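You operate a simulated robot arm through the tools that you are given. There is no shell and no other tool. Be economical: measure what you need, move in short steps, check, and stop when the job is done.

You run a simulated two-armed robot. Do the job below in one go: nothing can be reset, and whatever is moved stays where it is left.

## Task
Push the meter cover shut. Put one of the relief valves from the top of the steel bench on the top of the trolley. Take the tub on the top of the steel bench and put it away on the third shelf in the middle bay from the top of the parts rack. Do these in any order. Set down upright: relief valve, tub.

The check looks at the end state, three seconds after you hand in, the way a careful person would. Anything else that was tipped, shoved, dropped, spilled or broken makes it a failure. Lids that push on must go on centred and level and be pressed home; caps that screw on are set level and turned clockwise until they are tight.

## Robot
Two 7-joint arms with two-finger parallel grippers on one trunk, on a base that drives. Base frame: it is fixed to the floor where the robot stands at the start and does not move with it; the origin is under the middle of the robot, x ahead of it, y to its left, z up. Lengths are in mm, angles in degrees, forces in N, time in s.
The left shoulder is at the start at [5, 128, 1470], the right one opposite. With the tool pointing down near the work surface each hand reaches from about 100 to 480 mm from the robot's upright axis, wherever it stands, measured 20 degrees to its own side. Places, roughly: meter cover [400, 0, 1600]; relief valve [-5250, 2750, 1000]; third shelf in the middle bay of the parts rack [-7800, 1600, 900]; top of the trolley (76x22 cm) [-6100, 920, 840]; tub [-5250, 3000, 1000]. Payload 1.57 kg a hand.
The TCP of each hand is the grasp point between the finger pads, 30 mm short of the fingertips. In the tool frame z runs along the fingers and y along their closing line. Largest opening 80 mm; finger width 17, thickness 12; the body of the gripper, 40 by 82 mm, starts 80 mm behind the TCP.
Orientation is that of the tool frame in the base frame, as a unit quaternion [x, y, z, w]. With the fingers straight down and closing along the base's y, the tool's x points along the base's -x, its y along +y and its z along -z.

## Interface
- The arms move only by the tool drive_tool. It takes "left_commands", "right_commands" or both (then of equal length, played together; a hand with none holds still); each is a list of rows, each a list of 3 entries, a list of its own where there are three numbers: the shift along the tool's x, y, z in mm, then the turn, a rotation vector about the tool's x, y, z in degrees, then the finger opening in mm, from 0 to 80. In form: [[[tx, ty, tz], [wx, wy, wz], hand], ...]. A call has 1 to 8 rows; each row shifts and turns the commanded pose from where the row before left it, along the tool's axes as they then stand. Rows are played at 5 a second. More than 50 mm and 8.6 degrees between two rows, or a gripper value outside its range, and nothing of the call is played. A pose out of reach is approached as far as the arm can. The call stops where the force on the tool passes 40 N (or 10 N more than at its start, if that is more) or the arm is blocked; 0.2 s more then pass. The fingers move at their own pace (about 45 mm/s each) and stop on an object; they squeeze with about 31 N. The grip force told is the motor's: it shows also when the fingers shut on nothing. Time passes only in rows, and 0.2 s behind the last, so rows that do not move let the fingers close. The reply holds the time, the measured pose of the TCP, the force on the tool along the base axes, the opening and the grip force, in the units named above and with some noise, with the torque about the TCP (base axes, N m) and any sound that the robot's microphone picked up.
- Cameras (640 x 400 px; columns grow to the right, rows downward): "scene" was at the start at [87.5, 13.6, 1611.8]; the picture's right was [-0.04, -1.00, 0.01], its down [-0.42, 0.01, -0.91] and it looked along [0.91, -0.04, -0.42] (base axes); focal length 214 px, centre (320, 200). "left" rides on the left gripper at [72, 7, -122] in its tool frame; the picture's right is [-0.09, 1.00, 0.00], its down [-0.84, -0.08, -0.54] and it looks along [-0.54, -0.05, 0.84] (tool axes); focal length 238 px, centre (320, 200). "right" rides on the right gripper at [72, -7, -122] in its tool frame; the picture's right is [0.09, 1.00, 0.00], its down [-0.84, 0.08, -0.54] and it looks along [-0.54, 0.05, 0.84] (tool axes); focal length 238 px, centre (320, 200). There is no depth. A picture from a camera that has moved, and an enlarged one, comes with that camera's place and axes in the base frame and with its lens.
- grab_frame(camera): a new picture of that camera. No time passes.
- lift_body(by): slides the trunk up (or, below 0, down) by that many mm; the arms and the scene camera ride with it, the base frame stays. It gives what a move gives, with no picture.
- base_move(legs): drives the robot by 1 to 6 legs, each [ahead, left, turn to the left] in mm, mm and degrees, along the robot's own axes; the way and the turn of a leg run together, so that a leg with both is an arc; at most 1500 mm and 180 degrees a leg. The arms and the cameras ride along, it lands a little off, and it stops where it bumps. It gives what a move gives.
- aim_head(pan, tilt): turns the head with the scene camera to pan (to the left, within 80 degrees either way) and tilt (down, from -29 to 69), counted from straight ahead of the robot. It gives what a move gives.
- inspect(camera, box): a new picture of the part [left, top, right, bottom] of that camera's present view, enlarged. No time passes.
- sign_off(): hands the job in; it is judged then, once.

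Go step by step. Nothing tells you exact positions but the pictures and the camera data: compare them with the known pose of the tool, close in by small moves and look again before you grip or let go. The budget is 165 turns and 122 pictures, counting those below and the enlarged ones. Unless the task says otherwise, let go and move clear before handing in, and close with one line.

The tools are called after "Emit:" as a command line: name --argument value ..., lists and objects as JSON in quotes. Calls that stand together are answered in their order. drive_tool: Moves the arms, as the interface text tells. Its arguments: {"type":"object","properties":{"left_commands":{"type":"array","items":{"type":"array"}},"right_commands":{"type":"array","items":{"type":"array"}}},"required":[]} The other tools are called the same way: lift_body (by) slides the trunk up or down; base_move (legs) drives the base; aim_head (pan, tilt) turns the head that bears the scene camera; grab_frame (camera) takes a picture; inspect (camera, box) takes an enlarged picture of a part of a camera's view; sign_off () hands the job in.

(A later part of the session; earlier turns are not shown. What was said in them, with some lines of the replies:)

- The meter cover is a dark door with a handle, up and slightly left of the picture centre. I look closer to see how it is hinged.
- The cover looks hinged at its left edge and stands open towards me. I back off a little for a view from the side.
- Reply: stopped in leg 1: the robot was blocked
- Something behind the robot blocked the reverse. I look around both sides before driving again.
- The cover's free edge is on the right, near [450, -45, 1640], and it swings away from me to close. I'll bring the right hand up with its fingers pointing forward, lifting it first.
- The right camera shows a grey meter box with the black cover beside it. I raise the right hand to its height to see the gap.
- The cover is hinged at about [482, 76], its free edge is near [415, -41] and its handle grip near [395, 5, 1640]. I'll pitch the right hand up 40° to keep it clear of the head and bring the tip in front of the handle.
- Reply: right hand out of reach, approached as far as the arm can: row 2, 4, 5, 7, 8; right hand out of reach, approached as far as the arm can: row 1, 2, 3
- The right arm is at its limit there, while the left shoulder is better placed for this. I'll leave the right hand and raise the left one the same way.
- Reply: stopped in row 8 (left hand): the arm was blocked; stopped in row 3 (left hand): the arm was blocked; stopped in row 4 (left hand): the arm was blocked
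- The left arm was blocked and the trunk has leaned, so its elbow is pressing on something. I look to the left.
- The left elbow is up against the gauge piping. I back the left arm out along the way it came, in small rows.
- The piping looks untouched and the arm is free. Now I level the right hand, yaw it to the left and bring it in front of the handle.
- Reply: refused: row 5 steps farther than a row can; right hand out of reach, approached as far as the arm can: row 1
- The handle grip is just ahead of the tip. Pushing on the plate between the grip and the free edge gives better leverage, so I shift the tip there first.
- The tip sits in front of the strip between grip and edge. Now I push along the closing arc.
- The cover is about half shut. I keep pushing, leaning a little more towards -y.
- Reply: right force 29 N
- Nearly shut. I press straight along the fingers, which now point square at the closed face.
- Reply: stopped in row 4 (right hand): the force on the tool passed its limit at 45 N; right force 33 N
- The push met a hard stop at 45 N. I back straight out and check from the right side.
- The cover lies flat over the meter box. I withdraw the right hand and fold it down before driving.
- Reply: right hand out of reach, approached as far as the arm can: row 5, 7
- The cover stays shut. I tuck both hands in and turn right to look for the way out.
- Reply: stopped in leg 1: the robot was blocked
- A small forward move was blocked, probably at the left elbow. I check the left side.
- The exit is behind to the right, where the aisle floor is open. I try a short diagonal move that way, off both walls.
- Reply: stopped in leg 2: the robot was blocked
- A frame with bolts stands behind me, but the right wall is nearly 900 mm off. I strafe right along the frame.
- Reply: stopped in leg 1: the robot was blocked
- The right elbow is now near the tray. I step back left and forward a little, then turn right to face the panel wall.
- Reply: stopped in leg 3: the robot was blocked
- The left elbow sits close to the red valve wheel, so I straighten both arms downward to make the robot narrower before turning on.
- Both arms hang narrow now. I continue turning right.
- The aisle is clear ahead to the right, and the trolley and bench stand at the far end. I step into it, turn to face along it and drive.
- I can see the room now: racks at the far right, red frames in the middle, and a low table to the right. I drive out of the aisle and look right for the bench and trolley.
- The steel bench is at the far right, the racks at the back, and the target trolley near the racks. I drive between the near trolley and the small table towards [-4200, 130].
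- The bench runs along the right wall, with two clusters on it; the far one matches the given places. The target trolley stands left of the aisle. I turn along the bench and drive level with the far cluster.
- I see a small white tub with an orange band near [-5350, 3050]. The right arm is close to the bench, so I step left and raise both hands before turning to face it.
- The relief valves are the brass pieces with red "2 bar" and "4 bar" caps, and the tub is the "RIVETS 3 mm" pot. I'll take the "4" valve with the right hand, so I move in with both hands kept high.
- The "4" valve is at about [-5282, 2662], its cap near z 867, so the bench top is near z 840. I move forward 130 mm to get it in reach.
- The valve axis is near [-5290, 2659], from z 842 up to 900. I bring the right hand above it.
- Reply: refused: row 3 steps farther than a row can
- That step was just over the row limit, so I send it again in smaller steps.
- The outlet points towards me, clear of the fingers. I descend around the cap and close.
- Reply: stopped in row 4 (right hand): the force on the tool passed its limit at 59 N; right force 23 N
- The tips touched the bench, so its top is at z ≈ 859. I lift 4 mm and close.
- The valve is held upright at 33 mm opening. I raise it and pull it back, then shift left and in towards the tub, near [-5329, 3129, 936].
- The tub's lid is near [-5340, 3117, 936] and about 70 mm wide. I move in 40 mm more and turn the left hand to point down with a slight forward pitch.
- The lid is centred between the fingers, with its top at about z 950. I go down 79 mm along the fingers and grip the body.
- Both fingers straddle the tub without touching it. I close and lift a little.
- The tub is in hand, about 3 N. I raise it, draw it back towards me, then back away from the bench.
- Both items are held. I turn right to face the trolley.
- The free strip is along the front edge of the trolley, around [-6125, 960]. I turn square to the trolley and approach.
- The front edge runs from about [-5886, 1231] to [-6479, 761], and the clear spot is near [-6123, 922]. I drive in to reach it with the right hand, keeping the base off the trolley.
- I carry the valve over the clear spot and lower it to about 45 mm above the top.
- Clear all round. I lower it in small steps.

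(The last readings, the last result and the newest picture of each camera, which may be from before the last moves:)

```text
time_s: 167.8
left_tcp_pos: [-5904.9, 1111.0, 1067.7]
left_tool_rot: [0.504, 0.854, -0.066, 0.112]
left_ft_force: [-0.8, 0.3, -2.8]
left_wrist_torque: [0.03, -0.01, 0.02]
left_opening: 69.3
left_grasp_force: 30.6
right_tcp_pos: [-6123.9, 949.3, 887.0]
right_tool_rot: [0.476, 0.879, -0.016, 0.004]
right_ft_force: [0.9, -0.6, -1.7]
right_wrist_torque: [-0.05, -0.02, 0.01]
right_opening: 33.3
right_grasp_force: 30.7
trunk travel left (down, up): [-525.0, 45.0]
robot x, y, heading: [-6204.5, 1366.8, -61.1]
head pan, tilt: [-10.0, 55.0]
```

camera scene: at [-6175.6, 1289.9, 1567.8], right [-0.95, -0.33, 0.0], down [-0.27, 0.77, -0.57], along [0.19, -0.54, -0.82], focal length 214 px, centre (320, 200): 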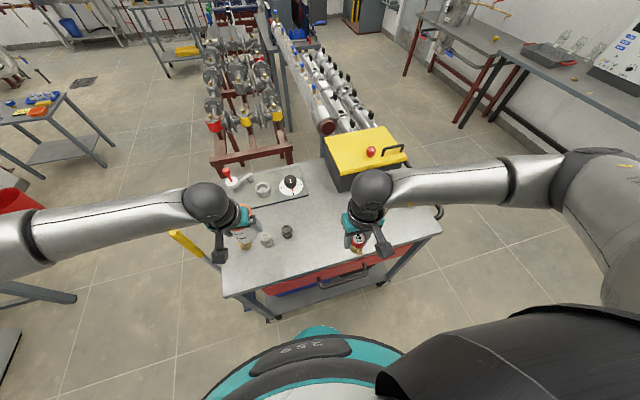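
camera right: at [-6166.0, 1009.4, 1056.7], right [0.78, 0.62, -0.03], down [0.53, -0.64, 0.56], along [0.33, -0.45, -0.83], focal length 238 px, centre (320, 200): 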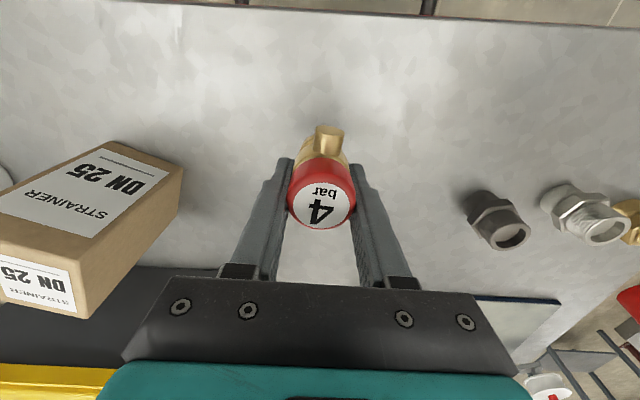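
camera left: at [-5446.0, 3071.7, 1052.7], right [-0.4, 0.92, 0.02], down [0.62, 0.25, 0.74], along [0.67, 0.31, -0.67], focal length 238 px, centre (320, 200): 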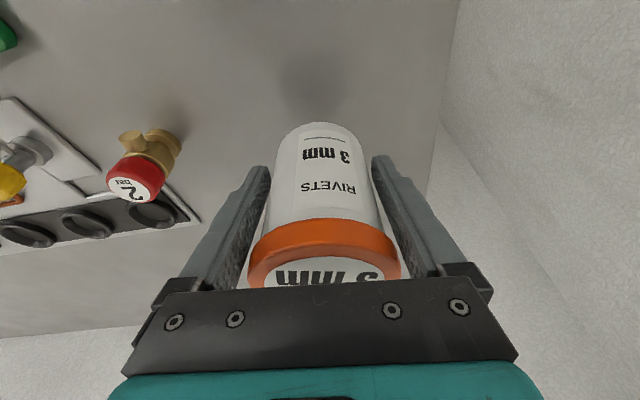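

Emit:
drive_tool --right_commands '[[[0, 0, 2], [0, 0, 0], 15], [[0, 0, 2], [0, 0, 0], 15]]'

Emit:
drive_tool --right_commands '[[[0, 0, 1.5], [0, 0, 0], 15], [[0, 0, 1.5], [0, 0, 0], 15]]'

Emit:
inspect --camera "right" --box '[220, 80, 420, 205]'

```text
time_s: 168.4
left_tcp_pos: [-5905.4, 1113.5, 1069.1]
left_tool_rot: [0.505, 0.853, -0.067, 0.113]
left_ft_force: [0.6, 0.6, -2.5]
left_wrist_torque: [0.02, -0.03, 0.03]
left_opening: 69.6
left_grasp_force: 31.3
right_tcp_pos: [-6123.0, 948.4, 886.3]
right_tool_rot: [0.476, 0.879, -0.016, 0.005]
right_ft_force: [-5.5, 3.6, 21.7]
right_wrist_torque: [0.43, 0.0, 0.07]
right_opening: 32.9
right_grasp_force: 31.6
trunk travel left (down, up): [-525.0, 45.0]
robot x, y, heading: [-6204.5, 1366.9, -61.0]
head pan, tilt: [-10.0, 55.0]
```

```text
time_s: 169.0
left_tcp_pos: [-5904.2, 1111.3, 1069.3]
left_tool_rot: [0.504, 0.853, -0.067, 0.113]
left_ft_force: [-1.3, -0.3, -3.2]
left_wrist_torque: [0.04, 0.02, 0.01]
left_opening: 69.2
left_grasp_force: 30.7
right_tcp_pos: [-6124.0, 949.5, 882.0]
right_tool_rot: [0.476, 0.879, -0.016, 0.006]
right_ft_force: [-3.7, -1.3, 21.5]
right_wrist_torque: [0.23, -0.12, 0.0]
right_opening: 33.1
right_grasp_force: 31.2
trunk travel left (down, up): [-525.0, 45.0]
robot x, y, heading: [-6205.0, 1365.0, -61.2]
head pan, tilt: [-10.0, 55.0]
```

```text
3.20 times, centred on (320, 142) of right
camera zoom: at [-6168.4, 1007.6, 1001.4], right [0.78, 0.62, -0.03], down [0.53, -0.64, 0.56], along [0.33, -0.45, -0.83], focal length 763 px, centre (320, 384)
```

zoom: 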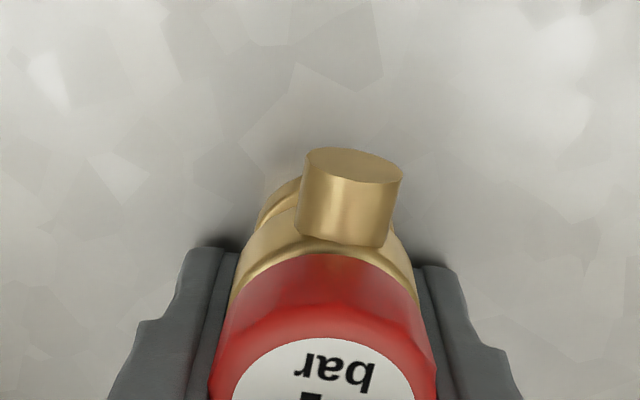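

The valve stands on the trolley. I ease off the pressure, open, and lift straight up.

Emit:
drive_tool --right_commands '[[[0, 0, -2], [0, 0, 0], 15], [[0, 0, 0], [0, 0, 0], 40], [[0, 0, 0], [0, 0, 0], 56], [[0, 0, 0], [0, 0, 0], 60], [[0, 0, -30], [0, 0, 0], 60], [[0, 0, -45], [0, 0, 0], 60], [[0, 0, -45], [0, 0, 0], 60]]'

Emit:
grab_frame --camera "right"

```text
time_s: 170.6
left_tcp_pos: [-5905.1, 1111.1, 1069.9]
left_tool_rot: [0.504, 0.853, -0.066, 0.113]
left_ft_force: [-0.7, 0.7, -3.3]
left_wrist_torque: [0.04, 0.01, 0.04]
left_opening: 69.4
left_grasp_force: 30.6
right_tcp_pos: [-6123.9, 954.2, 1001.0]
right_tool_rot: [0.476, 0.88, -0.015, 0.004]
right_ft_force: [0.3, 0.0, 0.3]
right_wrist_torque: [-0.03, -0.01, 0.0]
right_opening: 59.9
right_grasp_force: 0.0
trunk travel left (down, up): [-525.0, 45.0]
robot x, y, heading: [-6207.7, 1366.4, -60.9]
head pan, tilt: [-10.0, 55.0]
```

```text
38 pictures are left
camera right: at [-6168.5, 1012.8, 1121.4], right [0.78, 0.62, -0.02], down [0.53, -0.64, 0.56], along [0.33, -0.45, -0.83], focal length 238 px, centre (320, 200)
```

right: 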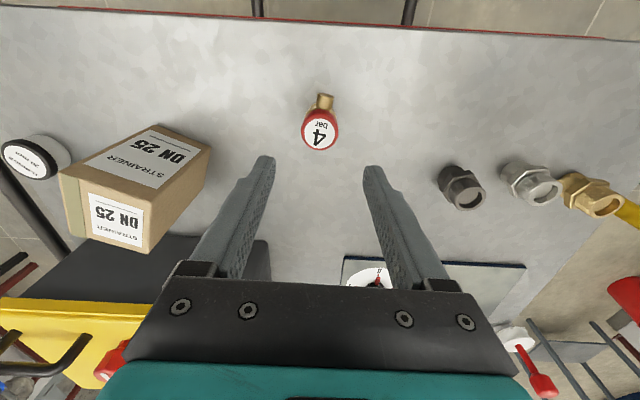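

The valve stands upright on the trolley. I raise and retract the right hand, back away and turn round towards the racks.

Emit:
drive_tool --right_commands '[[[0, 0, -45], [0, 0, 0], 40], [[20, 0, -40], [0, 0, 0], 20], [[40, 0, -10], [0, 0, 0], 0], [[40, 0, 0], [0, 0, 0], 0], [[40, 0, 0], [0, 0, 0], 0]]'

Emit:
base_move --legs '[[-220, 0, 0], [0, 0, -90], [0, 0, -89]]'

Emit:
aim_head --pan 40 --tilt 25

Emit:
grab_frame --camera "scene"

```text
time_s: 171.8
left_tcp_pos: [-5904.0, 1111.3, 1069.0]
left_tool_rot: [0.504, 0.854, -0.067, 0.113]
left_ft_force: [-0.5, 0.5, -3.2]
left_wrist_torque: [0.03, 0.0, 0.0]
left_opening: 69.4
left_grasp_force: 31.0
right_tcp_pos: [-6199.4, 1074.1, 1093.3]
right_tool_rot: [0.476, 0.879, -0.015, 0.005]
right_ft_force: [-0.3, 0.6, 0.3]
right_wrist_torque: [-0.01, -0.03, -0.01]
right_opening: 0.0
right_grasp_force: 21.2
trunk travel left (down, up): [-525.0, 45.0]
robot x, y, heading: [-6206.1, 1366.5, -61.2]
head pan, tilt: [-10.0, 55.0]
```

```text
time_s: 181.1
left_tcp_pos: [-6619.7, 1811.7, 1068.9]
left_tool_rot: [0.857, -0.499, -0.113, -0.066]
left_ft_force: [0.7, -0.7, -2.9]
left_wrist_torque: [-0.04, -0.04, 0.01]
left_opening: 69.5
left_grasp_force: 30.8
right_tcp_pos: [-6324.2, 1852.2, 1092.1]
right_tool_rot: [0.883, -0.47, -0.004, -0.015]
right_ft_force: [0.0, -0.3, -0.4]
right_wrist_torque: [-0.04, -0.01, 0.03]
right_opening: 0.0
right_grasp_force: 21.6
trunk travel left (down, up): [-525.0, 45.0]
robot x, y, heading: [-6314.6, 1559.9, 119.8]
head pan, tilt: [-10.0, 55.0]
```

```text
time_s: 182.2
left_tcp_pos: [-6618.4, 1809.8, 1067.3]
left_tool_rot: [0.857, -0.499, -0.112, -0.066]
left_ft_force: [1.1, 0.8, -3.2]
left_wrist_torque: [-0.03, -0.01, 0.01]
left_opening: 69.4
left_grasp_force: 30.9
right_tcp_pos: [-6324.3, 1852.1, 1093.0]
right_tool_rot: [0.883, -0.47, -0.005, -0.015]
right_ft_force: [-0.1, -0.2, 0.3]
right_wrist_torque: [-0.01, 0.01, 0.0]
right_opening: 0.2
right_grasp_force: 21.1
trunk travel left (down, up): [-525.0, 45.0]
robot x, y, heading: [-6312.0, 1561.5, 119.8]
head pan, tilt: [40.0, 25.0]
```

```text
37 pictures are left
camera scene: at [-6403.5, 1602.2, 1611.7], right [0.35, 0.94, 0.0], down [0.4, -0.15, -0.91], along [-0.85, 0.31, -0.42], focal length 214 px, centre (320, 200)
```

scene: 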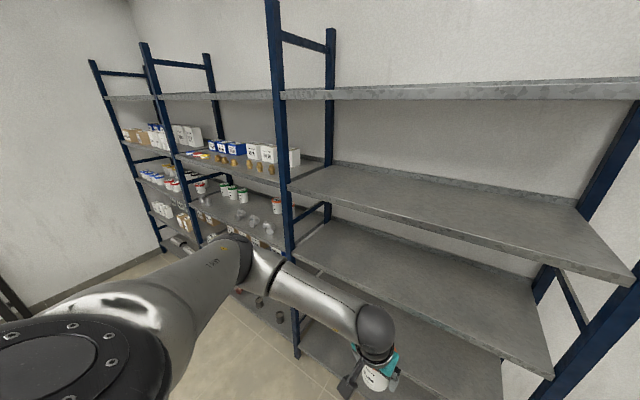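

The rack's right bay is in front of me; the middle bay is to the left, behind the post near [-7293, 1757]. Its third shelf looks to be at about z 860. I strafe left and look into it.

Emit:
base_move --legs '[[-30, 950, 0]]'

Emit:
aim_head --pan 10 --tilt 35

Emit:
grab_frame --camera "scene"

```text
time_s: 187.1
left_tcp_pos: [-7411.5, 1331.6, 1069.9]
left_tool_rot: [0.854, -0.504, -0.112, -0.066]
left_ft_force: [0.2, -0.9, -3.0]
left_wrist_torque: [-0.03, 0.03, 0.01]
left_opening: 69.4
left_grasp_force: 31.3
right_tcp_pos: [-7116.9, 1368.7, 1092.3]
right_tool_rot: [0.879, -0.476, -0.004, -0.015]
right_ft_force: [0.5, -0.4, 0.2]
right_wrist_torque: [0.01, -0.02, 0.02]
right_opening: 0.0
right_grasp_force: 21.6
trunk travel left (down, up): [-525.0, 45.0]
robot x, y, heading: [-7109.0, 1074.5, 119.2]
head pan, tilt: [40.0, 25.0]
```

```text
time_s: 188.1
left_tcp_pos: [-7411.4, 1330.5, 1068.5]
left_tool_rot: [0.854, -0.504, -0.112, -0.066]
left_ft_force: [0.3, -0.5, -2.2]
left_wrist_torque: [-0.02, -0.03, 0.01]
left_opening: 69.4
left_grasp_force: 30.7
right_tcp_pos: [-7116.9, 1368.4, 1093.4]
right_tool_rot: [0.879, -0.476, -0.003, -0.015]
right_ft_force: [0.3, 0.1, 0.1]
right_wrist_torque: [-0.05, -0.02, 0.0]
right_opening: 0.1
right_grasp_force: 21.3
trunk travel left (down, up): [-525.0, 45.0]
robot x, y, heading: [-7108.1, 1080.2, 119.1]
head pan, tilt: [10.0, 35.0]
```

```text
36 pictures are left
camera scene: at [-7168.5, 1155.0, 1596.0], right [0.78, 0.63, 0.0], down [0.36, -0.45, -0.82], along [-0.52, 0.64, -0.57], focal length 214 px, centre (320, 200)
```

scene: 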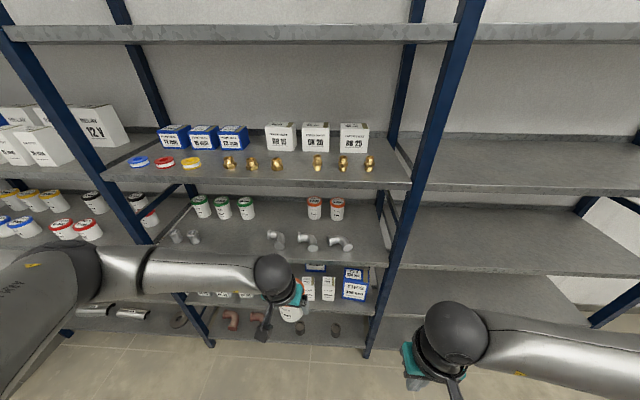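

Emit:
inspect --camera "scene" --box '[120, 160, 420, 320]'

```text
2.13 times, centred on (270, 240) of scene
camera zoom: at [-7168.5, 1155.0, 1596.0], right [0.78, 0.63, 0.0], down [0.36, -0.45, -0.82], along [-0.52, 0.64, -0.57], focal length 458 px, centre (427, 115)
```

zoom: 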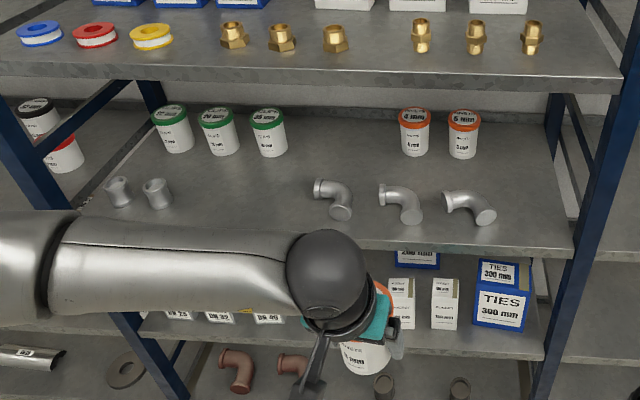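

The third shelf carries the other rivet tubs at the back. There is a free spot at its front, between the plain sockets and the first elbow, near [-7900, 1455]. I square up, retract the right hand and lower the tub for entry.

Emit:
drive_tool --left_commands '[[[9, 0, 33], [0, 0, 0], 50], [[9, 0, 33], [0, 0, 0], 50], [[9, 0, 33], [0, 0, 0], 50]]' --right_commands '[[[40, 0, -30], [0, 0, 0], 0], [[40, 0, -30], [0, 0, 0], 0], [[40, 0, 0], [0, 0, 0], 0]]'

Emit:
base_move --legs '[[0, 0, 4.3], [228, 311, 0]]'

Emit:
aim_head --pan 15 --tilt 45

Emit:
grab_frame --camera "scene"

Emit:
grab_frame --camera "left"

```text
time_s: 188.9
left_tcp_pos: [-7410.5, 1330.6, 965.3]
left_tool_rot: [0.853, -0.505, -0.113, -0.066]
left_ft_force: [-0.3, -0.4, -3.1]
left_wrist_torque: [-0.03, -0.04, -0.01]
left_opening: 69.4
left_grasp_force: 31.0
right_tcp_pos: [-7088.2, 1305.3, 1113.4]
right_tool_rot: [0.88, -0.476, -0.004, -0.015]
right_ft_force: [-0.4, 0.7, 0.5]
right_wrist_torque: [-0.01, 0.01, -0.02]
right_opening: 0.2
right_grasp_force: 21.7
right hand out of reach, approached as far as the arm can: row 2, 3
trunk travel left (down, up): [-525.0, 45.0]
robot x, y, heading: [-7109.9, 1075.4, 119.3]
head pan, tilt: [10.0, 35.0]
```

```text
time_s: 191.8
left_tcp_pos: [-7811.7, 1330.5, 966.3]
left_tool_rot: [0.871, -0.473, -0.115, -0.062]
left_ft_force: [-0.3, 0.5, -3.2]
left_wrist_torque: [-0.04, -0.05, -0.01]
left_opening: 69.2
left_grasp_force: 30.7
right_tcp_pos: [-7488.4, 1326.3, 1111.9]
right_tool_rot: [0.896, -0.443, -0.003, -0.014]
right_ft_force: [-0.3, 0.0, 0.2]
right_wrist_torque: [0.02, -0.04, 0.03]
right_opening: 0.2
right_grasp_force: 21.1
trunk travel left (down, up): [-525.0, 45.0]
robot x, y, heading: [-7489.5, 1101.9, 123.0]
head pan, tilt: [10.0, 35.0]
```

```text
time_s: 192.5
left_tcp_pos: [-7810.0, 1330.4, 965.5]
left_tool_rot: [0.871, -0.473, -0.115, -0.062]
left_ft_force: [0.6, -0.4, -2.6]
left_wrist_torque: [0.0, -0.02, 0.02]
left_opening: 68.9
left_grasp_force: 31.2
right_tcp_pos: [-7488.2, 1327.4, 1112.0]
right_tool_rot: [0.896, -0.444, -0.003, -0.013]
right_ft_force: [-0.1, -0.5, -0.7]
right_wrist_torque: [0.01, -0.03, -0.02]
right_opening: 0.0
right_grasp_force: 21.4
trunk travel left (down, up): [-525.0, 45.0]
robot x, y, heading: [-7490.3, 1096.6, 123.0]
head pan, tilt: [15.0, 45.0]
```

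```text
34 pictures are left
camera scene: at [-7556.6, 1162.0, 1581.2], right [0.67, 0.74, 0.0], down [0.53, -0.47, -0.71], along [-0.53, 0.47, -0.71], focal length 214 px, centre (320, 200)
```

scene: 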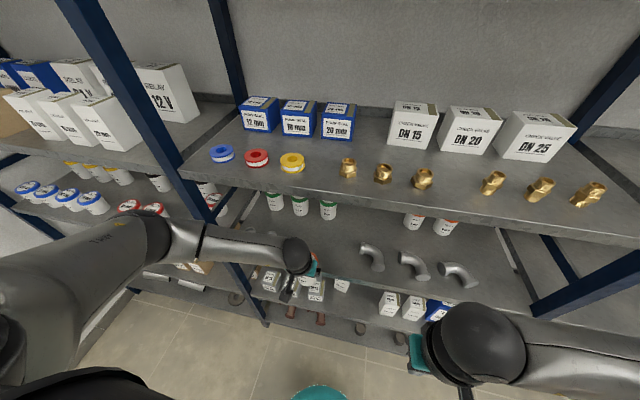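

```text
33 pictures are left
camera left: at [-7762.7, 1242.8, 1064.4], right [-0.88, -0.47, 0.02], down [-0.3, 0.6, 0.74], along [-0.36, 0.65, -0.67], focal length 238 px, centre (320, 200)
```

left: 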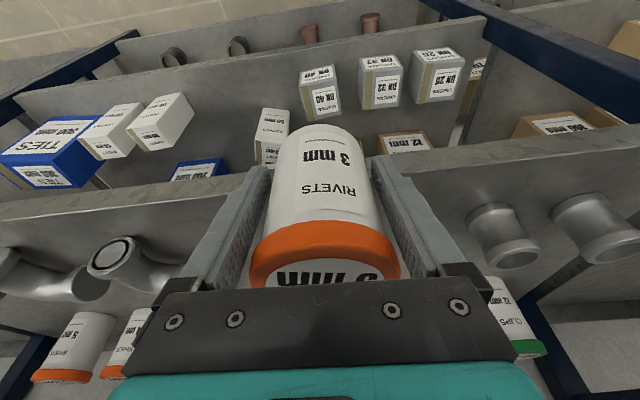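

I need the shelf height and edge more exactly, so I enlarge the view around the tub.

Emit:
inspect --camera "scene" --box '[220, 180, 540, 350]'

```text
2.00 times, centred on (380, 265) of scene
camera zoom: at [-7556.6, 1162.0, 1581.2], right [0.67, 0.74, 0.0], down [0.53, -0.47, -0.71], along [-0.53, 0.47, -0.71], focal length 429 px, centre (200, 70)
```

zoom: 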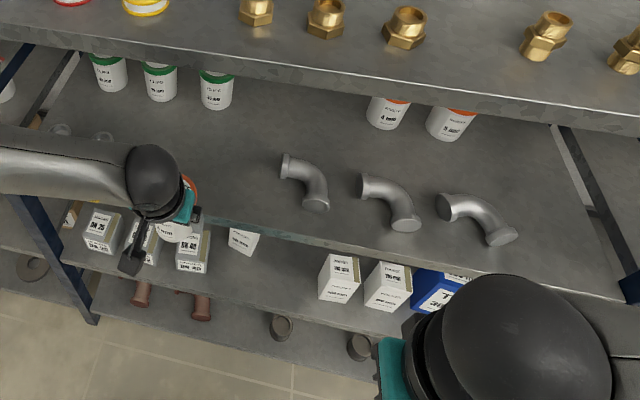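

Triangulated, the third shelf is at z ≈ 870 and its edge lies 58 mm ahead of the tub's axis. I lower a bit and drive in 60 mm first.

Emit:
drive_tool --left_commands '[[[6.5, 0, 24], [0, 0, 0], 50]]'

Emit:
base_move --legs '[[60, 0, 0]]'

Emit:
grab_frame --camera "left"

Emit:
inspect --camera "scene" --box '[180, 180, 400, 320]'

```text
time_s: 192.9
left_tcp_pos: [-7808.2, 1331.4, 942.0]
left_tool_rot: [0.871, -0.473, -0.116, -0.064]
left_ft_force: [1.9, -4.7, 19.3]
left_wrist_torque: [0.36, 0.79, 0.13]
left_opening: 69.3
left_grasp_force: 31.1
right_tcp_pos: [-7486.2, 1325.0, 1113.1]
right_tool_rot: [0.896, -0.444, -0.005, -0.015]
right_ft_force: [-0.1, 1.0, -0.3]
right_wrist_torque: [-0.04, -0.03, 0.02]
right_opening: 0.0
right_grasp_force: 21.5
trunk travel left (down, up): [-525.0, 45.0]
robot x, y, heading: [-7493.0, 1095.9, 123.2]
head pan, tilt: [15.0, 45.0]
```

```text
time_s: 193.8
left_tcp_pos: [-7821.1, 1348.2, 935.5]
left_tool_rot: [0.876, -0.469, -0.101, -0.055]
left_ft_force: [1.3, -0.6, -3.7]
left_wrist_torque: [-0.13, -0.11, 0.12]
left_opening: 68.6
left_grasp_force: 31.0
right_tcp_pos: [-7506.2, 1354.2, 1112.0]
right_tool_rot: [0.896, -0.444, -0.003, -0.014]
right_ft_force: [-1.2, -0.2, 0.6]
right_wrist_torque: [-0.01, 0.01, 0.0]
right_opening: 0.0
right_grasp_force: 21.1
trunk travel left (down, up): [-525.0, 45.0]
robot x, y, heading: [-7512.1, 1120.9, 123.3]
head pan, tilt: [15.0, 45.0]
stopped in leg 1: the force on the tool passed its limit at 90 N (the readings are from after the stop); the commanded pose is now the measured one
```

```text
31 pictures are left
camera left: at [-7772.9, 1264.6, 1037.3], right [-0.88, -0.48, 0.02], down [-0.32, 0.62, 0.72], along [-0.35, 0.63, -0.7], focal length 238 px, centre (320, 200)
```

left: 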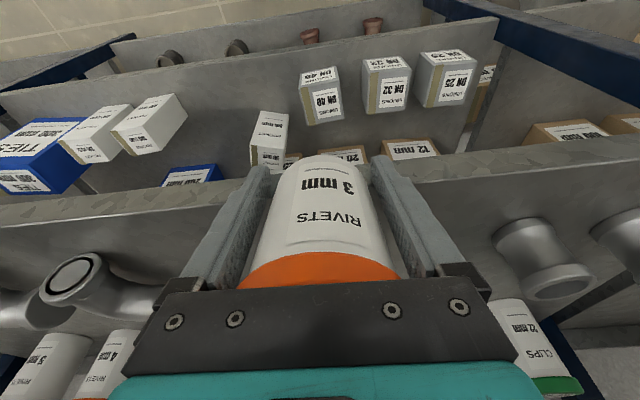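

```text
2.86 times, centred on (290, 250) of scene
camera zoom: at [-7574.8, 1189.8, 1580.9], right [0.67, 0.74, 0.0], down [0.53, -0.47, -0.71], along [-0.53, 0.47, -0.71], focal length 613 px, centre (406, 57)
```

zoom: 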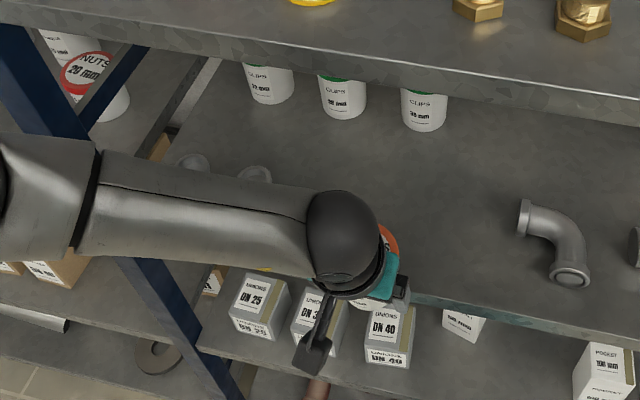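

The tub touched the shelf lip, so the shelf is nearer z 900 than 870. I lift at once and check the tub in the fingers.

Emit:
drive_tool --left_commands '[[[-5, 0, -20], [0, 0, 0], 50], [[-8, 0, -30], [0, 0, 0], 50]]'

Emit:
base_move --legs '[[-100, 0, 0]]'

Emit:
grab_frame --camera "left"

Emit:
inspect --camera "scene" --box '[180, 180, 400, 320]'

```text
time_s: 194.4
left_tcp_pos: [-7821.6, 1347.6, 987.3]
left_tool_rot: [0.875, -0.47, -0.102, -0.056]
left_ft_force: [-0.1, -0.2, -3.7]
left_wrist_torque: [-0.01, -0.03, 0.06]
left_opening: 68.4
left_grasp_force: 31.4
right_tcp_pos: [-7505.0, 1353.2, 1112.9]
right_tool_rot: [0.896, -0.443, -0.003, -0.014]
right_ft_force: [0.0, 0.2, 0.0]
right_wrist_torque: [0.03, 0.01, -0.03]
right_opening: 0.0
right_grasp_force: 21.4
trunk travel left (down, up): [-525.0, 45.0]
robot x, y, heading: [-7508.7, 1123.6, 123.2]
head pan, tilt: [15.0, 45.0]
```

```text
time_s: 195.5
left_tcp_pos: [-7767.4, 1266.6, 987.8]
left_tool_rot: [0.875, -0.469, -0.102, -0.057]
left_ft_force: [1.3, 0.0, -2.1]
left_wrist_torque: [0.03, 0.0, -0.01]
left_opening: 68.2
left_grasp_force: 30.6
right_tcp_pos: [-7450.5, 1270.5, 1113.0]
right_tool_rot: [0.896, -0.443, -0.004, -0.015]
right_ft_force: [0.0, -0.3, 0.2]
right_wrist_torque: [0.05, 0.02, 0.0]
right_opening: 0.0
right_grasp_force: 20.6
trunk travel left (down, up): [-525.0, 45.0]
robot x, y, heading: [-7455.7, 1041.4, 123.2]
head pan, tilt: [15.0, 45.0]
```

```text
29 pictures are left
camera left: at [-7719.9, 1182.0, 1088.9], right [-0.88, -0.48, 0.02], down [-0.32, 0.62, 0.72], along [-0.36, 0.63, -0.69], focal length 238 px, centre (320, 200)
```

left: 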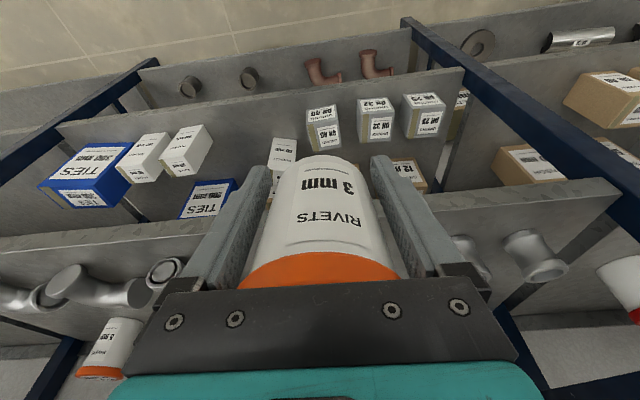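

```text
2.86 times, centred on (290, 250) of scene
camera zoom: at [-7520.3, 1105.9, 1581.2], right [0.67, 0.74, 0.0], down [0.53, -0.47, -0.71], along [-0.53, 0.47, -0.71], focal length 613 px, centre (406, 57)
```

zoom: 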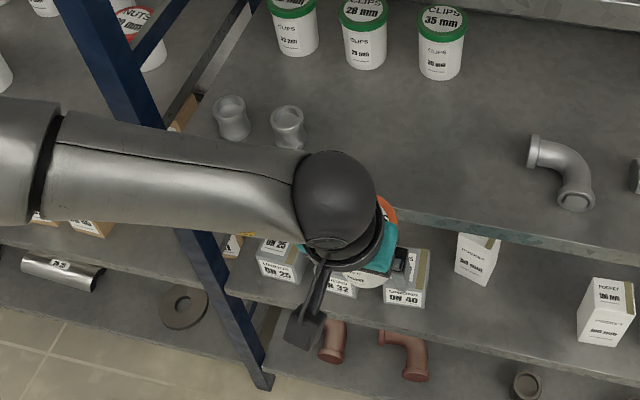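

The tub slid about 30 mm deeper into the fingers. I back off and raise it, so the head camera can see how it sits before I decide how to set it down.

Emit:
base_move --legs '[[-250, 0, 0]]'

Emit:
drive_tool --left_commands '[[[-9, 0, -38], [0, 0, 0], 50], [[-9, 0, -38], [0, 0, 0], 50], [[-9, 0, -38], [0, 0, 0], 50], [[-9, 0, -38], [0, 0, 0], 50], [[-9, 0, -38], [0, 0, 0], 50], [[-9, 0, -38], [0, 0, 0], 50], [[-9, 0, -38], [0, 0, 0], 50]]'

Emit:
aim_head --pan 25 --tilt 40

Emit:
grab_frame --camera "scene"

```text
time_s: 197.4
left_tcp_pos: [-7631.9, 1057.5, 986.9]
left_tool_rot: [0.876, -0.468, -0.103, -0.056]
left_ft_force: [-0.1, -1.0, -3.8]
left_wrist_torque: [0.0, -0.01, 0.01]
left_opening: 68.6
left_grasp_force: 30.8
right_tcp_pos: [-7314.9, 1061.9, 1112.7]
right_tool_rot: [0.897, -0.442, -0.004, -0.014]
right_ft_force: [-0.3, 0.1, 1.0]
right_wrist_torque: [0.0, -0.02, 0.01]
right_opening: 0.0
right_grasp_force: 20.7
trunk travel left (down, up): [-525.0, 45.0]
robot x, y, heading: [-7321.5, 831.7, 123.3]
head pan, tilt: [15.0, 45.0]
```

```text
time_s: 199.0
left_tcp_pos: [-7634.0, 1055.9, 1260.4]
left_tool_rot: [0.875, -0.469, -0.102, -0.056]
left_ft_force: [0.9, 0.4, -1.7]
left_wrist_torque: [-0.07, 0.0, -0.02]
left_opening: 68.3
left_grasp_force: 30.7
right_tcp_pos: [-7316.5, 1064.4, 1112.1]
right_tool_rot: [0.897, -0.442, -0.003, -0.014]
right_ft_force: [-0.3, 0.1, -1.0]
right_wrist_torque: [0.04, 0.02, 0.0]
right_opening: 0.2
right_grasp_force: 21.2
trunk travel left (down, up): [-525.0, 45.0]
robot x, y, heading: [-7318.7, 835.6, 123.4]
head pan, tilt: [15.0, 45.0]
```

```text
time_s: 199.7
left_tcp_pos: [-7634.2, 1057.1, 1259.4]
left_tool_rot: [0.876, -0.469, -0.103, -0.056]
left_ft_force: [0.7, -0.4, -3.0]
left_wrist_torque: [-0.06, 0.02, -0.02]
left_opening: 68.6
left_grasp_force: 31.0
right_tcp_pos: [-7315.3, 1062.8, 1112.7]
right_tool_rot: [0.897, -0.442, -0.003, -0.015]
right_ft_force: [-0.4, -1.2, 0.8]
right_wrist_torque: [0.02, -0.01, 0.01]
right_opening: 0.0
right_grasp_force: 21.2
trunk travel left (down, up): [-525.0, 45.0]
robot x, y, heading: [-7317.3, 835.0, 123.4]
head pan, tilt: [25.0, 40.0]
```

```text
27 pictures are left
camera scene: at [-7395.8, 888.7, 1588.4], right [0.53, 0.85, 0.0], down [0.55, -0.34, -0.77], along [-0.65, 0.4, -0.64], focal length 214 px, centre (320, 200)
```

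scene: 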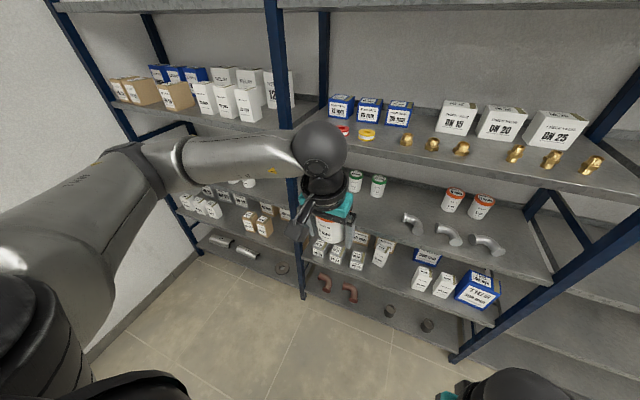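

Emit:
inspect --camera "scene" --box '[270, 170, 390, 260]'

```text
4.44 times, centred on (330, 215) of scene
camera zoom: at [-7395.8, 888.7, 1588.4], right [0.53, 0.85, 0.0], down [0.55, -0.34, -0.77], along [-0.65, 0.4, -0.64], focal length 953 px, centre (276, 133)
```

zoom: 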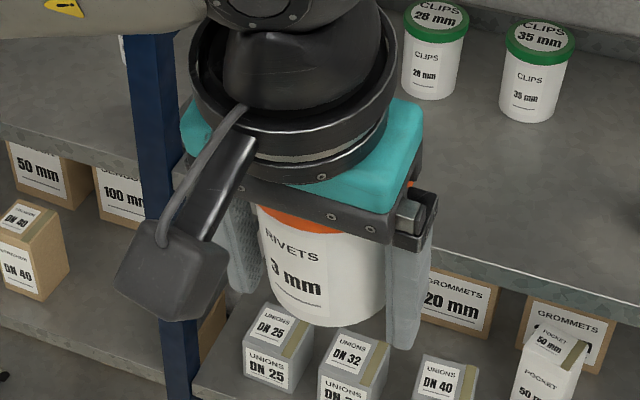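

The tub's base is only about 10 mm above the fingertips, and it leans roughly half of the hand's pitch. I reduce the pitch by 8° so it hangs upright, lower, and drive in high enough to clear the shelf at z ≈ 899.

Emit:
drive_tool --left_commands '[[[0, 0, 0], [0, 8, 0], 50], [[4, 0, 40], [0, 0, 0], 50], [[4, 0, 40], [0, 0, 0], 50], [[4, 0, 40], [0, 0, 0], 50], [[4, 0, 40], [0, 0, 0], 50], [[4, 0, 40], [0, 0, 0], 50], [[4, 0, 40], [0, 0, 0], 50], [[4, 0, 40], [0, 0, 0], 50]]'

Emit:
base_move --legs '[[290, 0, 0]]'

Emit:
grab_frame --camera "left"

```text
time_s: 201.5
left_tcp_pos: [-7629.7, 1057.1, 979.0]
left_tool_rot: [0.881, -0.471, -0.041, -0.023]
left_ft_force: [0.1, 0.3, -2.9]
left_wrist_torque: [-0.05, -0.02, -0.01]
left_opening: 68.1
left_grasp_force: 30.7
right_tcp_pos: [-7314.6, 1063.7, 1113.4]
right_tool_rot: [0.897, -0.442, -0.003, -0.015]
right_ft_force: [0.5, -0.5, -0.4]
right_wrist_torque: [0.03, -0.01, 0.0]
right_opening: 0.0
right_grasp_force: 21.3
trunk travel left (down, up): [-525.0, 45.0]
robot x, y, heading: [-7320.8, 831.5, 123.0]
head pan, tilt: [25.0, 40.0]
```

```text
time_s: 203.5
left_tcp_pos: [-7785.0, 1298.2, 979.1]
left_tool_rot: [0.88, -0.473, -0.041, -0.023]
left_ft_force: [-0.7, -0.6, -2.8]
left_wrist_torque: [-0.04, -0.04, 0.02]
left_opening: 68.2
left_grasp_force: 30.9
right_tcp_pos: [-7471.8, 1303.0, 1112.2]
right_tool_rot: [0.896, -0.444, -0.002, -0.014]
right_ft_force: [-0.5, -0.1, 0.4]
right_wrist_torque: [0.01, -0.01, -0.01]
right_opening: 0.1
right_grasp_force: 21.7
trunk travel left (down, up): [-525.0, 45.0]
robot x, y, heading: [-7477.4, 1074.5, 122.9]
head pan, tilt: [25.0, 40.0]
```

```text
25 pictures are left
camera left: at [-7747.0, 1225.5, 1093.9], right [-0.88, -0.47, 0.01], down [-0.37, 0.69, 0.62], along [-0.3, 0.54, -0.79], focal length 238 px, centre (320, 200)
```

left: 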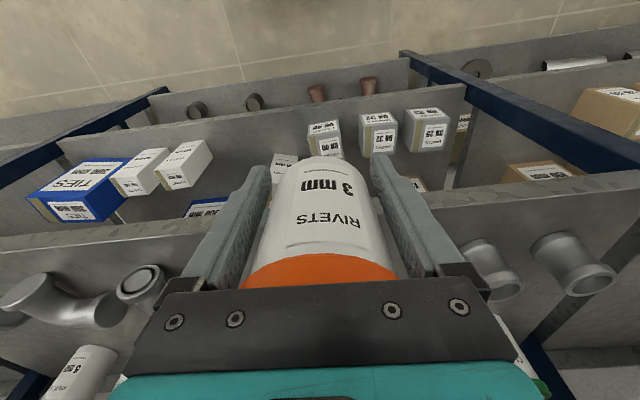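

The edge is 76 mm ahead. I lower 20 mm and drive in 60 mm, then check the clearances.

Emit:
drive_tool --left_commands '[[[1, 0, 11], [0, 0, 0], 50], [[1, 0, 11], [0, 0, 0], 50]]'

Emit:
base_move --legs '[[60, 0, 0]]'

Emit:
grab_frame --camera "scene"

```text
time_s: 204.1
left_tcp_pos: [-7786.7, 1296.6, 957.0]
left_tool_rot: [0.88, -0.473, -0.04, -0.023]
left_ft_force: [0.5, -0.1, -2.8]
left_wrist_torque: [-0.05, 0.0, 0.0]
left_opening: 68.0
left_grasp_force: 31.2
right_tcp_pos: [-7471.3, 1302.6, 1112.4]
right_tool_rot: [0.896, -0.444, -0.003, -0.015]
right_ft_force: [0.2, 0.5, -0.1]
right_wrist_torque: [0.0, 0.01, 0.03]
right_opening: 0.0
right_grasp_force: 21.5
trunk travel left (down, up): [-525.0, 45.0]
robot x, y, heading: [-7475.8, 1070.9, 123.2]
head pan, tilt: [25.0, 40.0]
```

```text
time_s: 205.0
left_tcp_pos: [-7819.7, 1347.5, 957.5]
left_tool_rot: [0.88, -0.472, -0.04, -0.022]
left_ft_force: [0.0, 1.0, -2.5]
left_wrist_torque: [-0.07, -0.04, 0.02]
left_opening: 68.0
left_grasp_force: 31.0
right_tcp_pos: [-7504.0, 1353.8, 1112.3]
right_tool_rot: [0.896, -0.443, -0.004, -0.014]
right_ft_force: [-0.6, 0.0, -0.9]
right_wrist_torque: [0.02, 0.0, -0.03]
right_opening: 0.0
right_grasp_force: 20.9
trunk travel left (down, up): [-525.0, 45.0]
robot x, y, heading: [-7507.8, 1122.6, 123.0]
head pan, tilt: [25.0, 40.0]
```

```text
24 pictures are left
camera scene: at [-7586.1, 1179.8, 1588.3], right [0.53, 0.85, 0.0], down [0.55, -0.34, -0.77], along [-0.65, 0.4, -0.64], focal length 214 px, centre (320, 200)
```

scene: 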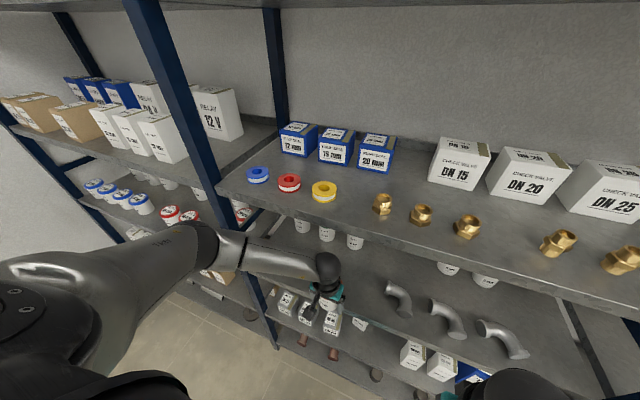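

Emit:
base_move --legs '[[60, 0, 0]]'

Emit:
grab_frame --camera "left"

Emit:
inspect --camera "scene" --box '[220, 210, 420, 340]'

```text
time_s: 206.0
left_tcp_pos: [-7851.7, 1396.7, 956.3]
left_tool_rot: [0.88, -0.473, -0.04, -0.022]
left_ft_force: [0.0, 0.3, -2.7]
left_wrist_torque: [-0.08, -0.02, 0.01]
left_opening: 68.1
left_grasp_force: 30.9
right_tcp_pos: [-7537.5, 1401.1, 1111.5]
right_tool_rot: [0.896, -0.443, -0.002, -0.014]
right_ft_force: [-1.5, 0.1, 0.4]
right_wrist_torque: [-0.01, -0.06, 0.01]
right_opening: 0.1
right_grasp_force: 20.8
trunk travel left (down, up): [-525.0, 45.0]
robot x, y, heading: [-7542.7, 1176.3, 123.1]
head pan, tilt: [25.0, 40.0]
```

```text
23 pictures are left
camera left: at [-7812.5, 1324.7, 1071.5], right [-0.88, -0.47, 0.01], down [-0.37, 0.7, 0.62], along [-0.3, 0.54, -0.79], focal length 238 px, centre (320, 200)
```

left: 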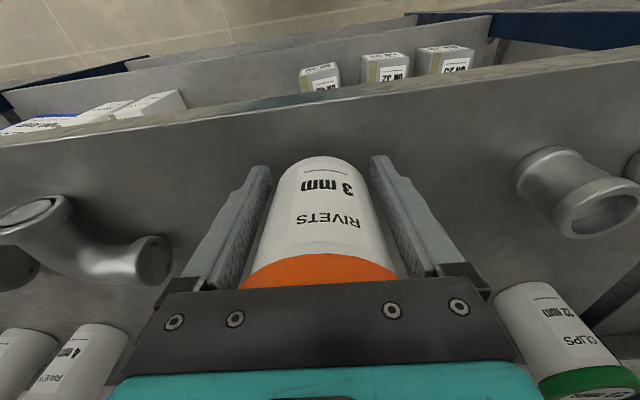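

```text
3.08 times, centred on (320, 275) of scene
camera zoom: at [-7618.3, 1229.1, 1588.3], right [0.53, 0.85, 0.0], down [0.55, -0.34, -0.77], along [-0.65, 0.4, -0.64], focal length 660 px, centre (320, -31)
```

zoom: 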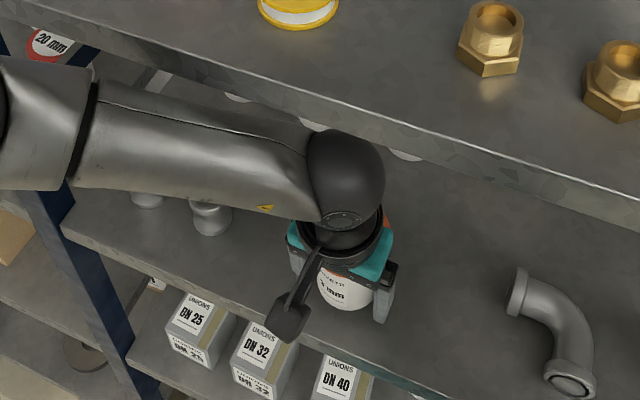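

The tub is over the shelf, about 38 mm in from the edge. I go 20 mm further and lower gently to contact.

Emit:
base_move --legs '[[20, 0, 0]]'

Emit:
drive_tool --left_commands '[[[0.5, 0, 8], [0, 0, 0], 50], [[0.5, 0, 7], [0, 0, 0], 50], [[0, 0, 3], [0, 0, 0], 50]]'

```text
time_s: 207.0
left_tcp_pos: [-7858.8, 1406.1, 953.7]
left_tool_rot: [0.88, -0.473, -0.036, -0.017]
left_ft_force: [0.6, 0.1, -3.4]
left_wrist_torque: [-0.04, 0.0, -0.02]
left_opening: 67.6
left_grasp_force: 31.4
right_tcp_pos: [-7547.5, 1419.1, 1112.4]
right_tool_rot: [0.896, -0.443, -0.004, -0.014]
right_ft_force: [0.6, -0.6, -0.3]
right_wrist_torque: [0.01, -0.01, 0.01]
right_opening: 0.1
right_grasp_force: 21.3
trunk travel left (down, up): [-525.0, 45.0]
robot x, y, heading: [-7552.8, 1191.6, 123.4]
head pan, tilt: [25.0, 40.0]
stopped in leg 1: the robot was blocked; the commanded pose is now the measured one
```

```text
time_s: 207.4
left_tcp_pos: [-7860.9, 1407.5, 950.3]
left_tool_rot: [0.88, -0.473, -0.036, -0.02]
left_ft_force: [1.8, -12.3, 31.6]
left_wrist_torque: [-0.63, -0.65, -0.19]
left_opening: 67.4
left_grasp_force: 30.8
right_tcp_pos: [-7547.8, 1417.0, 1113.5]
right_tool_rot: [0.896, -0.443, -0.003, -0.014]
right_ft_force: [-0.1, 1.7, -0.9]
right_wrist_torque: [-0.06, 0.01, 0.0]
right_opening: 0.0
right_grasp_force: 21.4
trunk travel left (down, up): [-525.0, 45.0]
robot x, y, heading: [-7554.1, 1189.0, 123.3]
head pan, tilt: [25.0, 40.0]
stopped in row 2 (left hand): the force on the tool passed its limit at 48 N (the readings are from after the stop); the commanded pose is now the measured one
```

The fingertips are on the shelf, so it is at z ≈ 920. The arm also met something going forward, probably the lip above. I lift 4 mm, back off 10 mm and look.

Emit:
drive_tool --left_commands '[[[0, 0, -5], [0, 0, 0], 50]]'

Emit:
base_move --legs '[[-12, 0, 0]]'

Emit:
grab_frame --camera "left"

Emit:
inspect --camera "scene" --box '[220, 210, 420, 340]'

```text
time_s: 207.8
left_tcp_pos: [-7859.7, 1407.4, 952.4]
left_tool_rot: [0.88, -0.474, -0.037, -0.019]
left_ft_force: [-0.8, 0.4, -2.4]
left_wrist_torque: [-0.07, -0.04, -0.04]
left_opening: 67.5
left_grasp_force: 30.7
right_tcp_pos: [-7548.9, 1418.4, 1112.2]
right_tool_rot: [0.896, -0.443, -0.003, -0.016]
right_ft_force: [0.4, 0.3, -0.3]
right_wrist_torque: [0.02, -0.01, -0.02]
right_opening: 0.0
right_grasp_force: 21.4
trunk travel left (down, up): [-525.0, 45.0]
robot x, y, heading: [-7550.3, 1186.8, 123.3]
head pan, tilt: [25.0, 40.0]
```

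```text
time_s: 208.6
left_tcp_pos: [-7854.2, 1398.5, 953.7]
left_tool_rot: [0.88, -0.474, -0.038, -0.02]
left_ft_force: [0.2, -0.2, -3.0]
left_wrist_torque: [-0.03, -0.01, -0.02]
left_opening: 67.8
left_grasp_force: 30.6
right_tcp_pos: [-7541.8, 1408.7, 1112.4]
right_tool_rot: [0.896, -0.443, -0.003, -0.016]
right_ft_force: [0.5, -0.4, 0.4]
right_wrist_torque: [0.04, 0.0, -0.02]
right_opening: 0.1
right_grasp_force: 20.8
trunk travel left (down, up): [-525.0, 45.0]
robot x, y, heading: [-7542.0, 1183.4, 123.0]
head pan, tilt: [25.0, 40.0]
```

```text
21 pictures are left
camera left: at [-7815.5, 1327.7, 1069.2], right [-0.88, -0.47, 0.01], down [-0.37, 0.7, 0.61], along [-0.29, 0.54, -0.79], focal length 238 px, centre (320, 200)
```

left: 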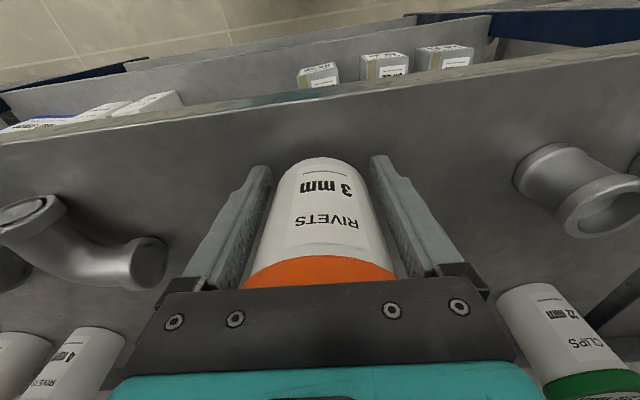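

```text
3.08 times, centred on (320, 275) of scene
camera zoom: at [-7621.9, 1234.4, 1588.4], right [0.53, 0.85, 0.0], down [0.55, -0.34, -0.77], along [-0.65, 0.4, -0.64], focal length 660 px, centre (320, -31)
```

zoom: 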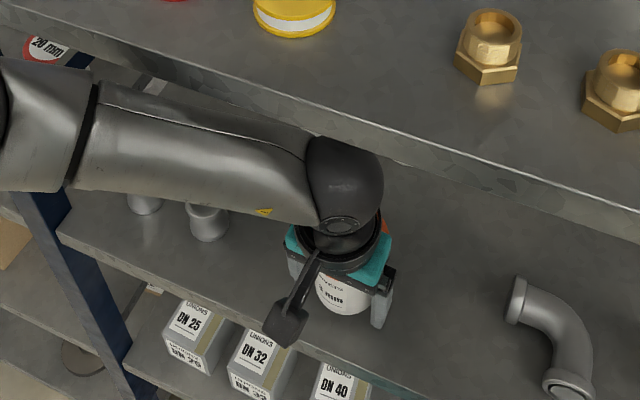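

Clear now. I lower the last few millimetres until the tips touch, then open.

Emit:
drive_tool --left_commands '[[[0, 0, 2], [0, 0, 0], 50], [[0, 0, 1.5], [0, 0, 0], 50]]'

```text
time_s: 209.2
left_tcp_pos: [-7854.7, 1400.4, 951.5]
left_tool_rot: [0.88, -0.473, -0.038, -0.021]
left_ft_force: [-0.9, -2.6, 8.2]
left_wrist_torque: [0.03, -0.35, -0.11]
left_opening: 67.5
left_grasp_force: 30.6
right_tcp_pos: [-7541.7, 1407.9, 1112.8]
right_tool_rot: [0.896, -0.443, -0.004, -0.015]
right_ft_force: [0.0, -0.1, 0.3]
right_wrist_torque: [-0.02, 0.0, 0.04]
right_opening: 0.0
right_grasp_force: 21.2
trunk travel left (down, up): [-525.0, 45.0]
robot x, y, heading: [-7546.1, 1179.2, 123.6]
head pan, tilt: [25.0, 40.0]
```

Emit:
drive_tool --left_commands '[[[0, 0, 0], [0, 0, 0], 69], [[0, 0, 0], [0, 0, 0], 71], [[0, 0, 0], [0, 0, 0], 74], [[0, 0, 0], [0, 0, 0], 80], [[0, 0, 0], [0, 0, 0], 80]]'

Emit:
grab_frame --camera "left"

```text
time_s: 210.4
left_tcp_pos: [-7856.1, 1398.7, 950.5]
left_tool_rot: [0.88, -0.472, -0.039, -0.02]
left_ft_force: [-8.5, -4.6, 16.8]
left_wrist_torque: [0.1, -0.34, -0.12]
left_opening: 71.7
left_grasp_force: 0.2
right_tcp_pos: [-7541.7, 1407.5, 1112.9]
right_tool_rot: [0.897, -0.443, -0.004, -0.015]
right_ft_force: [-0.2, 1.0, -0.6]
right_wrist_torque: [0.0, 0.02, 0.0]
right_opening: 0.2
right_grasp_force: 21.4
trunk travel left (down, up): [-525.0, 45.0]
robot x, y, heading: [-7548.6, 1176.3, 123.4]
head pan, tilt: [25.0, 40.0]
```

```text
19 pictures are left
camera left: at [-7816.9, 1327.5, 1065.8], right [-0.88, -0.47, 0.01], down [-0.37, 0.7, 0.61], along [-0.3, 0.54, -0.79], focal length 238 px, centre (320, 200)
```

left: 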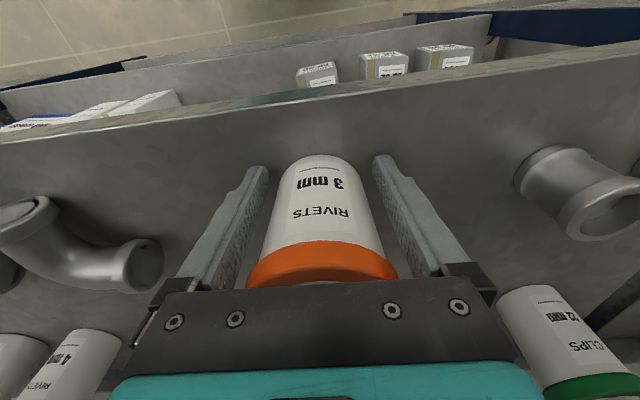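

The tub has settled and looks upright. The tips are dragging on the shelf, so I lift 3 mm, open fully and check.

Emit:
drive_tool --left_commands '[[[0, 0, -3], [0, 0, 0], 80], [[0, 0, 0], [0, 0, 0], 80], [[0, 0, 0], [0, 0, 0], 80]]'

Emit:
grab_frame --camera "left"

```text
time_s: 211.2
left_tcp_pos: [-7852.9, 1398.9, 953.5]
left_tool_rot: [0.879, -0.474, -0.037, -0.019]
left_ft_force: [-0.2, 0.0, 1.0]
left_wrist_torque: [0.02, 0.03, 0.03]
left_opening: 80.0
left_grasp_force: 0.1
right_tcp_pos: [-7541.6, 1408.7, 1113.3]
right_tool_rot: [0.896, -0.443, -0.003, -0.015]
right_ft_force: [-0.1, -0.1, 0.1]
right_wrist_torque: [0.01, 0.02, 0.01]
right_opening: 0.0
right_grasp_force: 21.6
trunk travel left (down, up): [-525.0, 45.0]
robot x, y, heading: [-7542.2, 1183.2, 123.3]
head pan, tilt: [25.0, 40.0]
```

```text
18 pictures are left
camera left: at [-7814.9, 1327.7, 1068.5], right [-0.88, -0.47, 0.01], down [-0.37, 0.7, 0.61], along [-0.29, 0.54, -0.79], focal length 238 px, centre (320, 200)
```

left: 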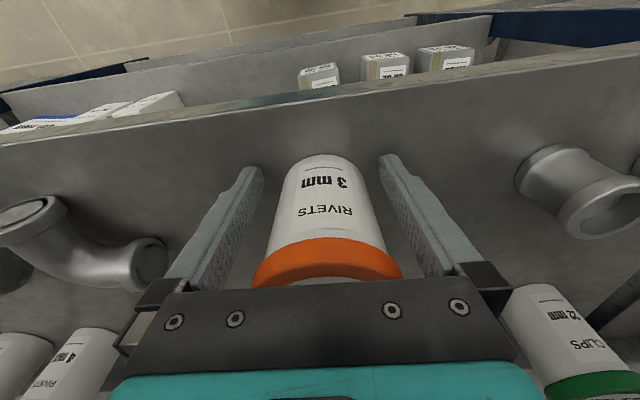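

The tub stands free between the open fingers, with the palm above its lid. I slide the hand straight back out past the tub.

Emit:
drive_tool --left_commands '[[[0, 0, -4], [0, 0, 0], 80], [[12, 0.3, 1], [0, 0, 0], 80], [[12, 0.3, 1], [0, 0, 0], 80], [[12, 0, 1], [0, 0, 0], 80], [[15, 0, 1], [0, 0, 0], 80], [[25, 0, 0], [0, 0, 0], 80]]'

Emit:
grab_frame --camera "left"

```text
time_s: 212.6
left_tcp_pos: [-7810.7, 1332.3, 945.9]
left_tool_rot: [0.88, -0.474, -0.036, -0.02]
left_ft_force: [0.2, -0.1, -0.4]
left_wrist_torque: [0.0, 0.0, 0.0]
left_opening: 79.7
left_grasp_force: 0.0
right_tcp_pos: [-7541.3, 1407.5, 1112.5]
right_tool_rot: [0.896, -0.443, -0.004, -0.014]
right_ft_force: [-0.1, -1.2, 0.6]
right_wrist_torque: [0.02, -0.04, 0.0]
right_opening: 0.0
right_grasp_force: 21.4
trunk travel left (down, up): [-525.0, 45.0]
robot x, y, heading: [-7547.0, 1181.0, 123.4]
head pan, tilt: [25.0, 40.0]
```

```text
17 pictures are left
camera left: at [-7773.0, 1262.4, 1060.5], right [-0.88, -0.47, 0.01], down [-0.37, 0.7, 0.61], along [-0.29, 0.53, -0.79], focal length 238 px, centre (320, 200)
```

left: 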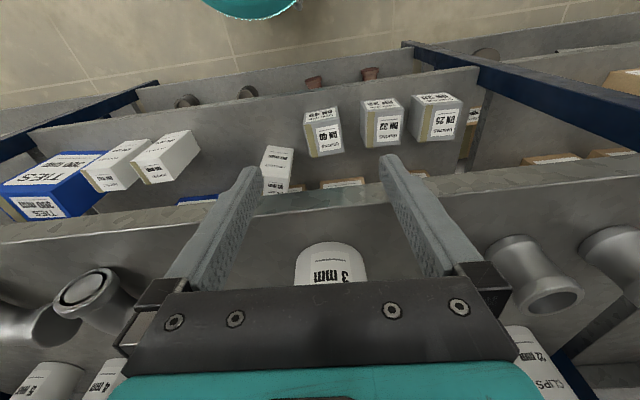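

The hand is clear of the tub. I back the base away and take a final look.

Emit:
base_move --legs '[[-300, 0, 0]]'

Emit:
inspect --camera "scene" --box '[220, 100, 540, 300]'

```text
time_s: 214.6
left_tcp_pos: [-7644.7, 1079.7, 945.1]
left_tool_rot: [0.88, -0.474, -0.037, -0.02]
left_ft_force: [0.1, -0.5, -0.7]
left_wrist_torque: [0.03, 0.0, -0.02]
left_opening: 79.7
left_grasp_force: 0.1
right_tcp_pos: [-7374.5, 1152.2, 1112.9]
right_tool_rot: [0.896, -0.443, -0.003, -0.014]
right_ft_force: [-0.1, -0.2, 0.6]
right_wrist_torque: [0.01, 0.01, 0.0]
right_opening: 0.1
right_grasp_force: 21.4
trunk travel left (down, up): [-525.0, 45.0]
robot x, y, heading: [-7377.7, 923.2, 123.1]
head pan, tilt: [25.0, 40.0]
```

```text
2.00 times, centred on (380, 200) of scene
camera zoom: at [-7454.5, 978.7, 1588.5], right [0.53, 0.85, 0.0], down [0.55, -0.34, -0.77], along [-0.65, 0.41, -0.64], focal length 429 px, centre (200, 200)
```

zoom: 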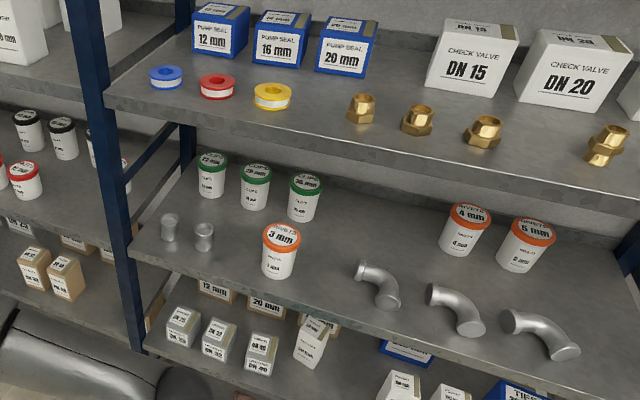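

The tub stands upright on the third shelf of the middle bay with nothing around it disturbed. The valve was upright on the trolley and the meter cover shut when I last saw them, so I hand in.

Emit:
sign_off

```text
The job is handed in.
```

I pushed the meter cover shut, stood the 4 bar relief valve upright on the trolley, and put the rivet tub upright on the third shelf of the middle bay; the tub bumped the shelf edge on the way in and dropped about 10 mm onto the shelf when I let go.
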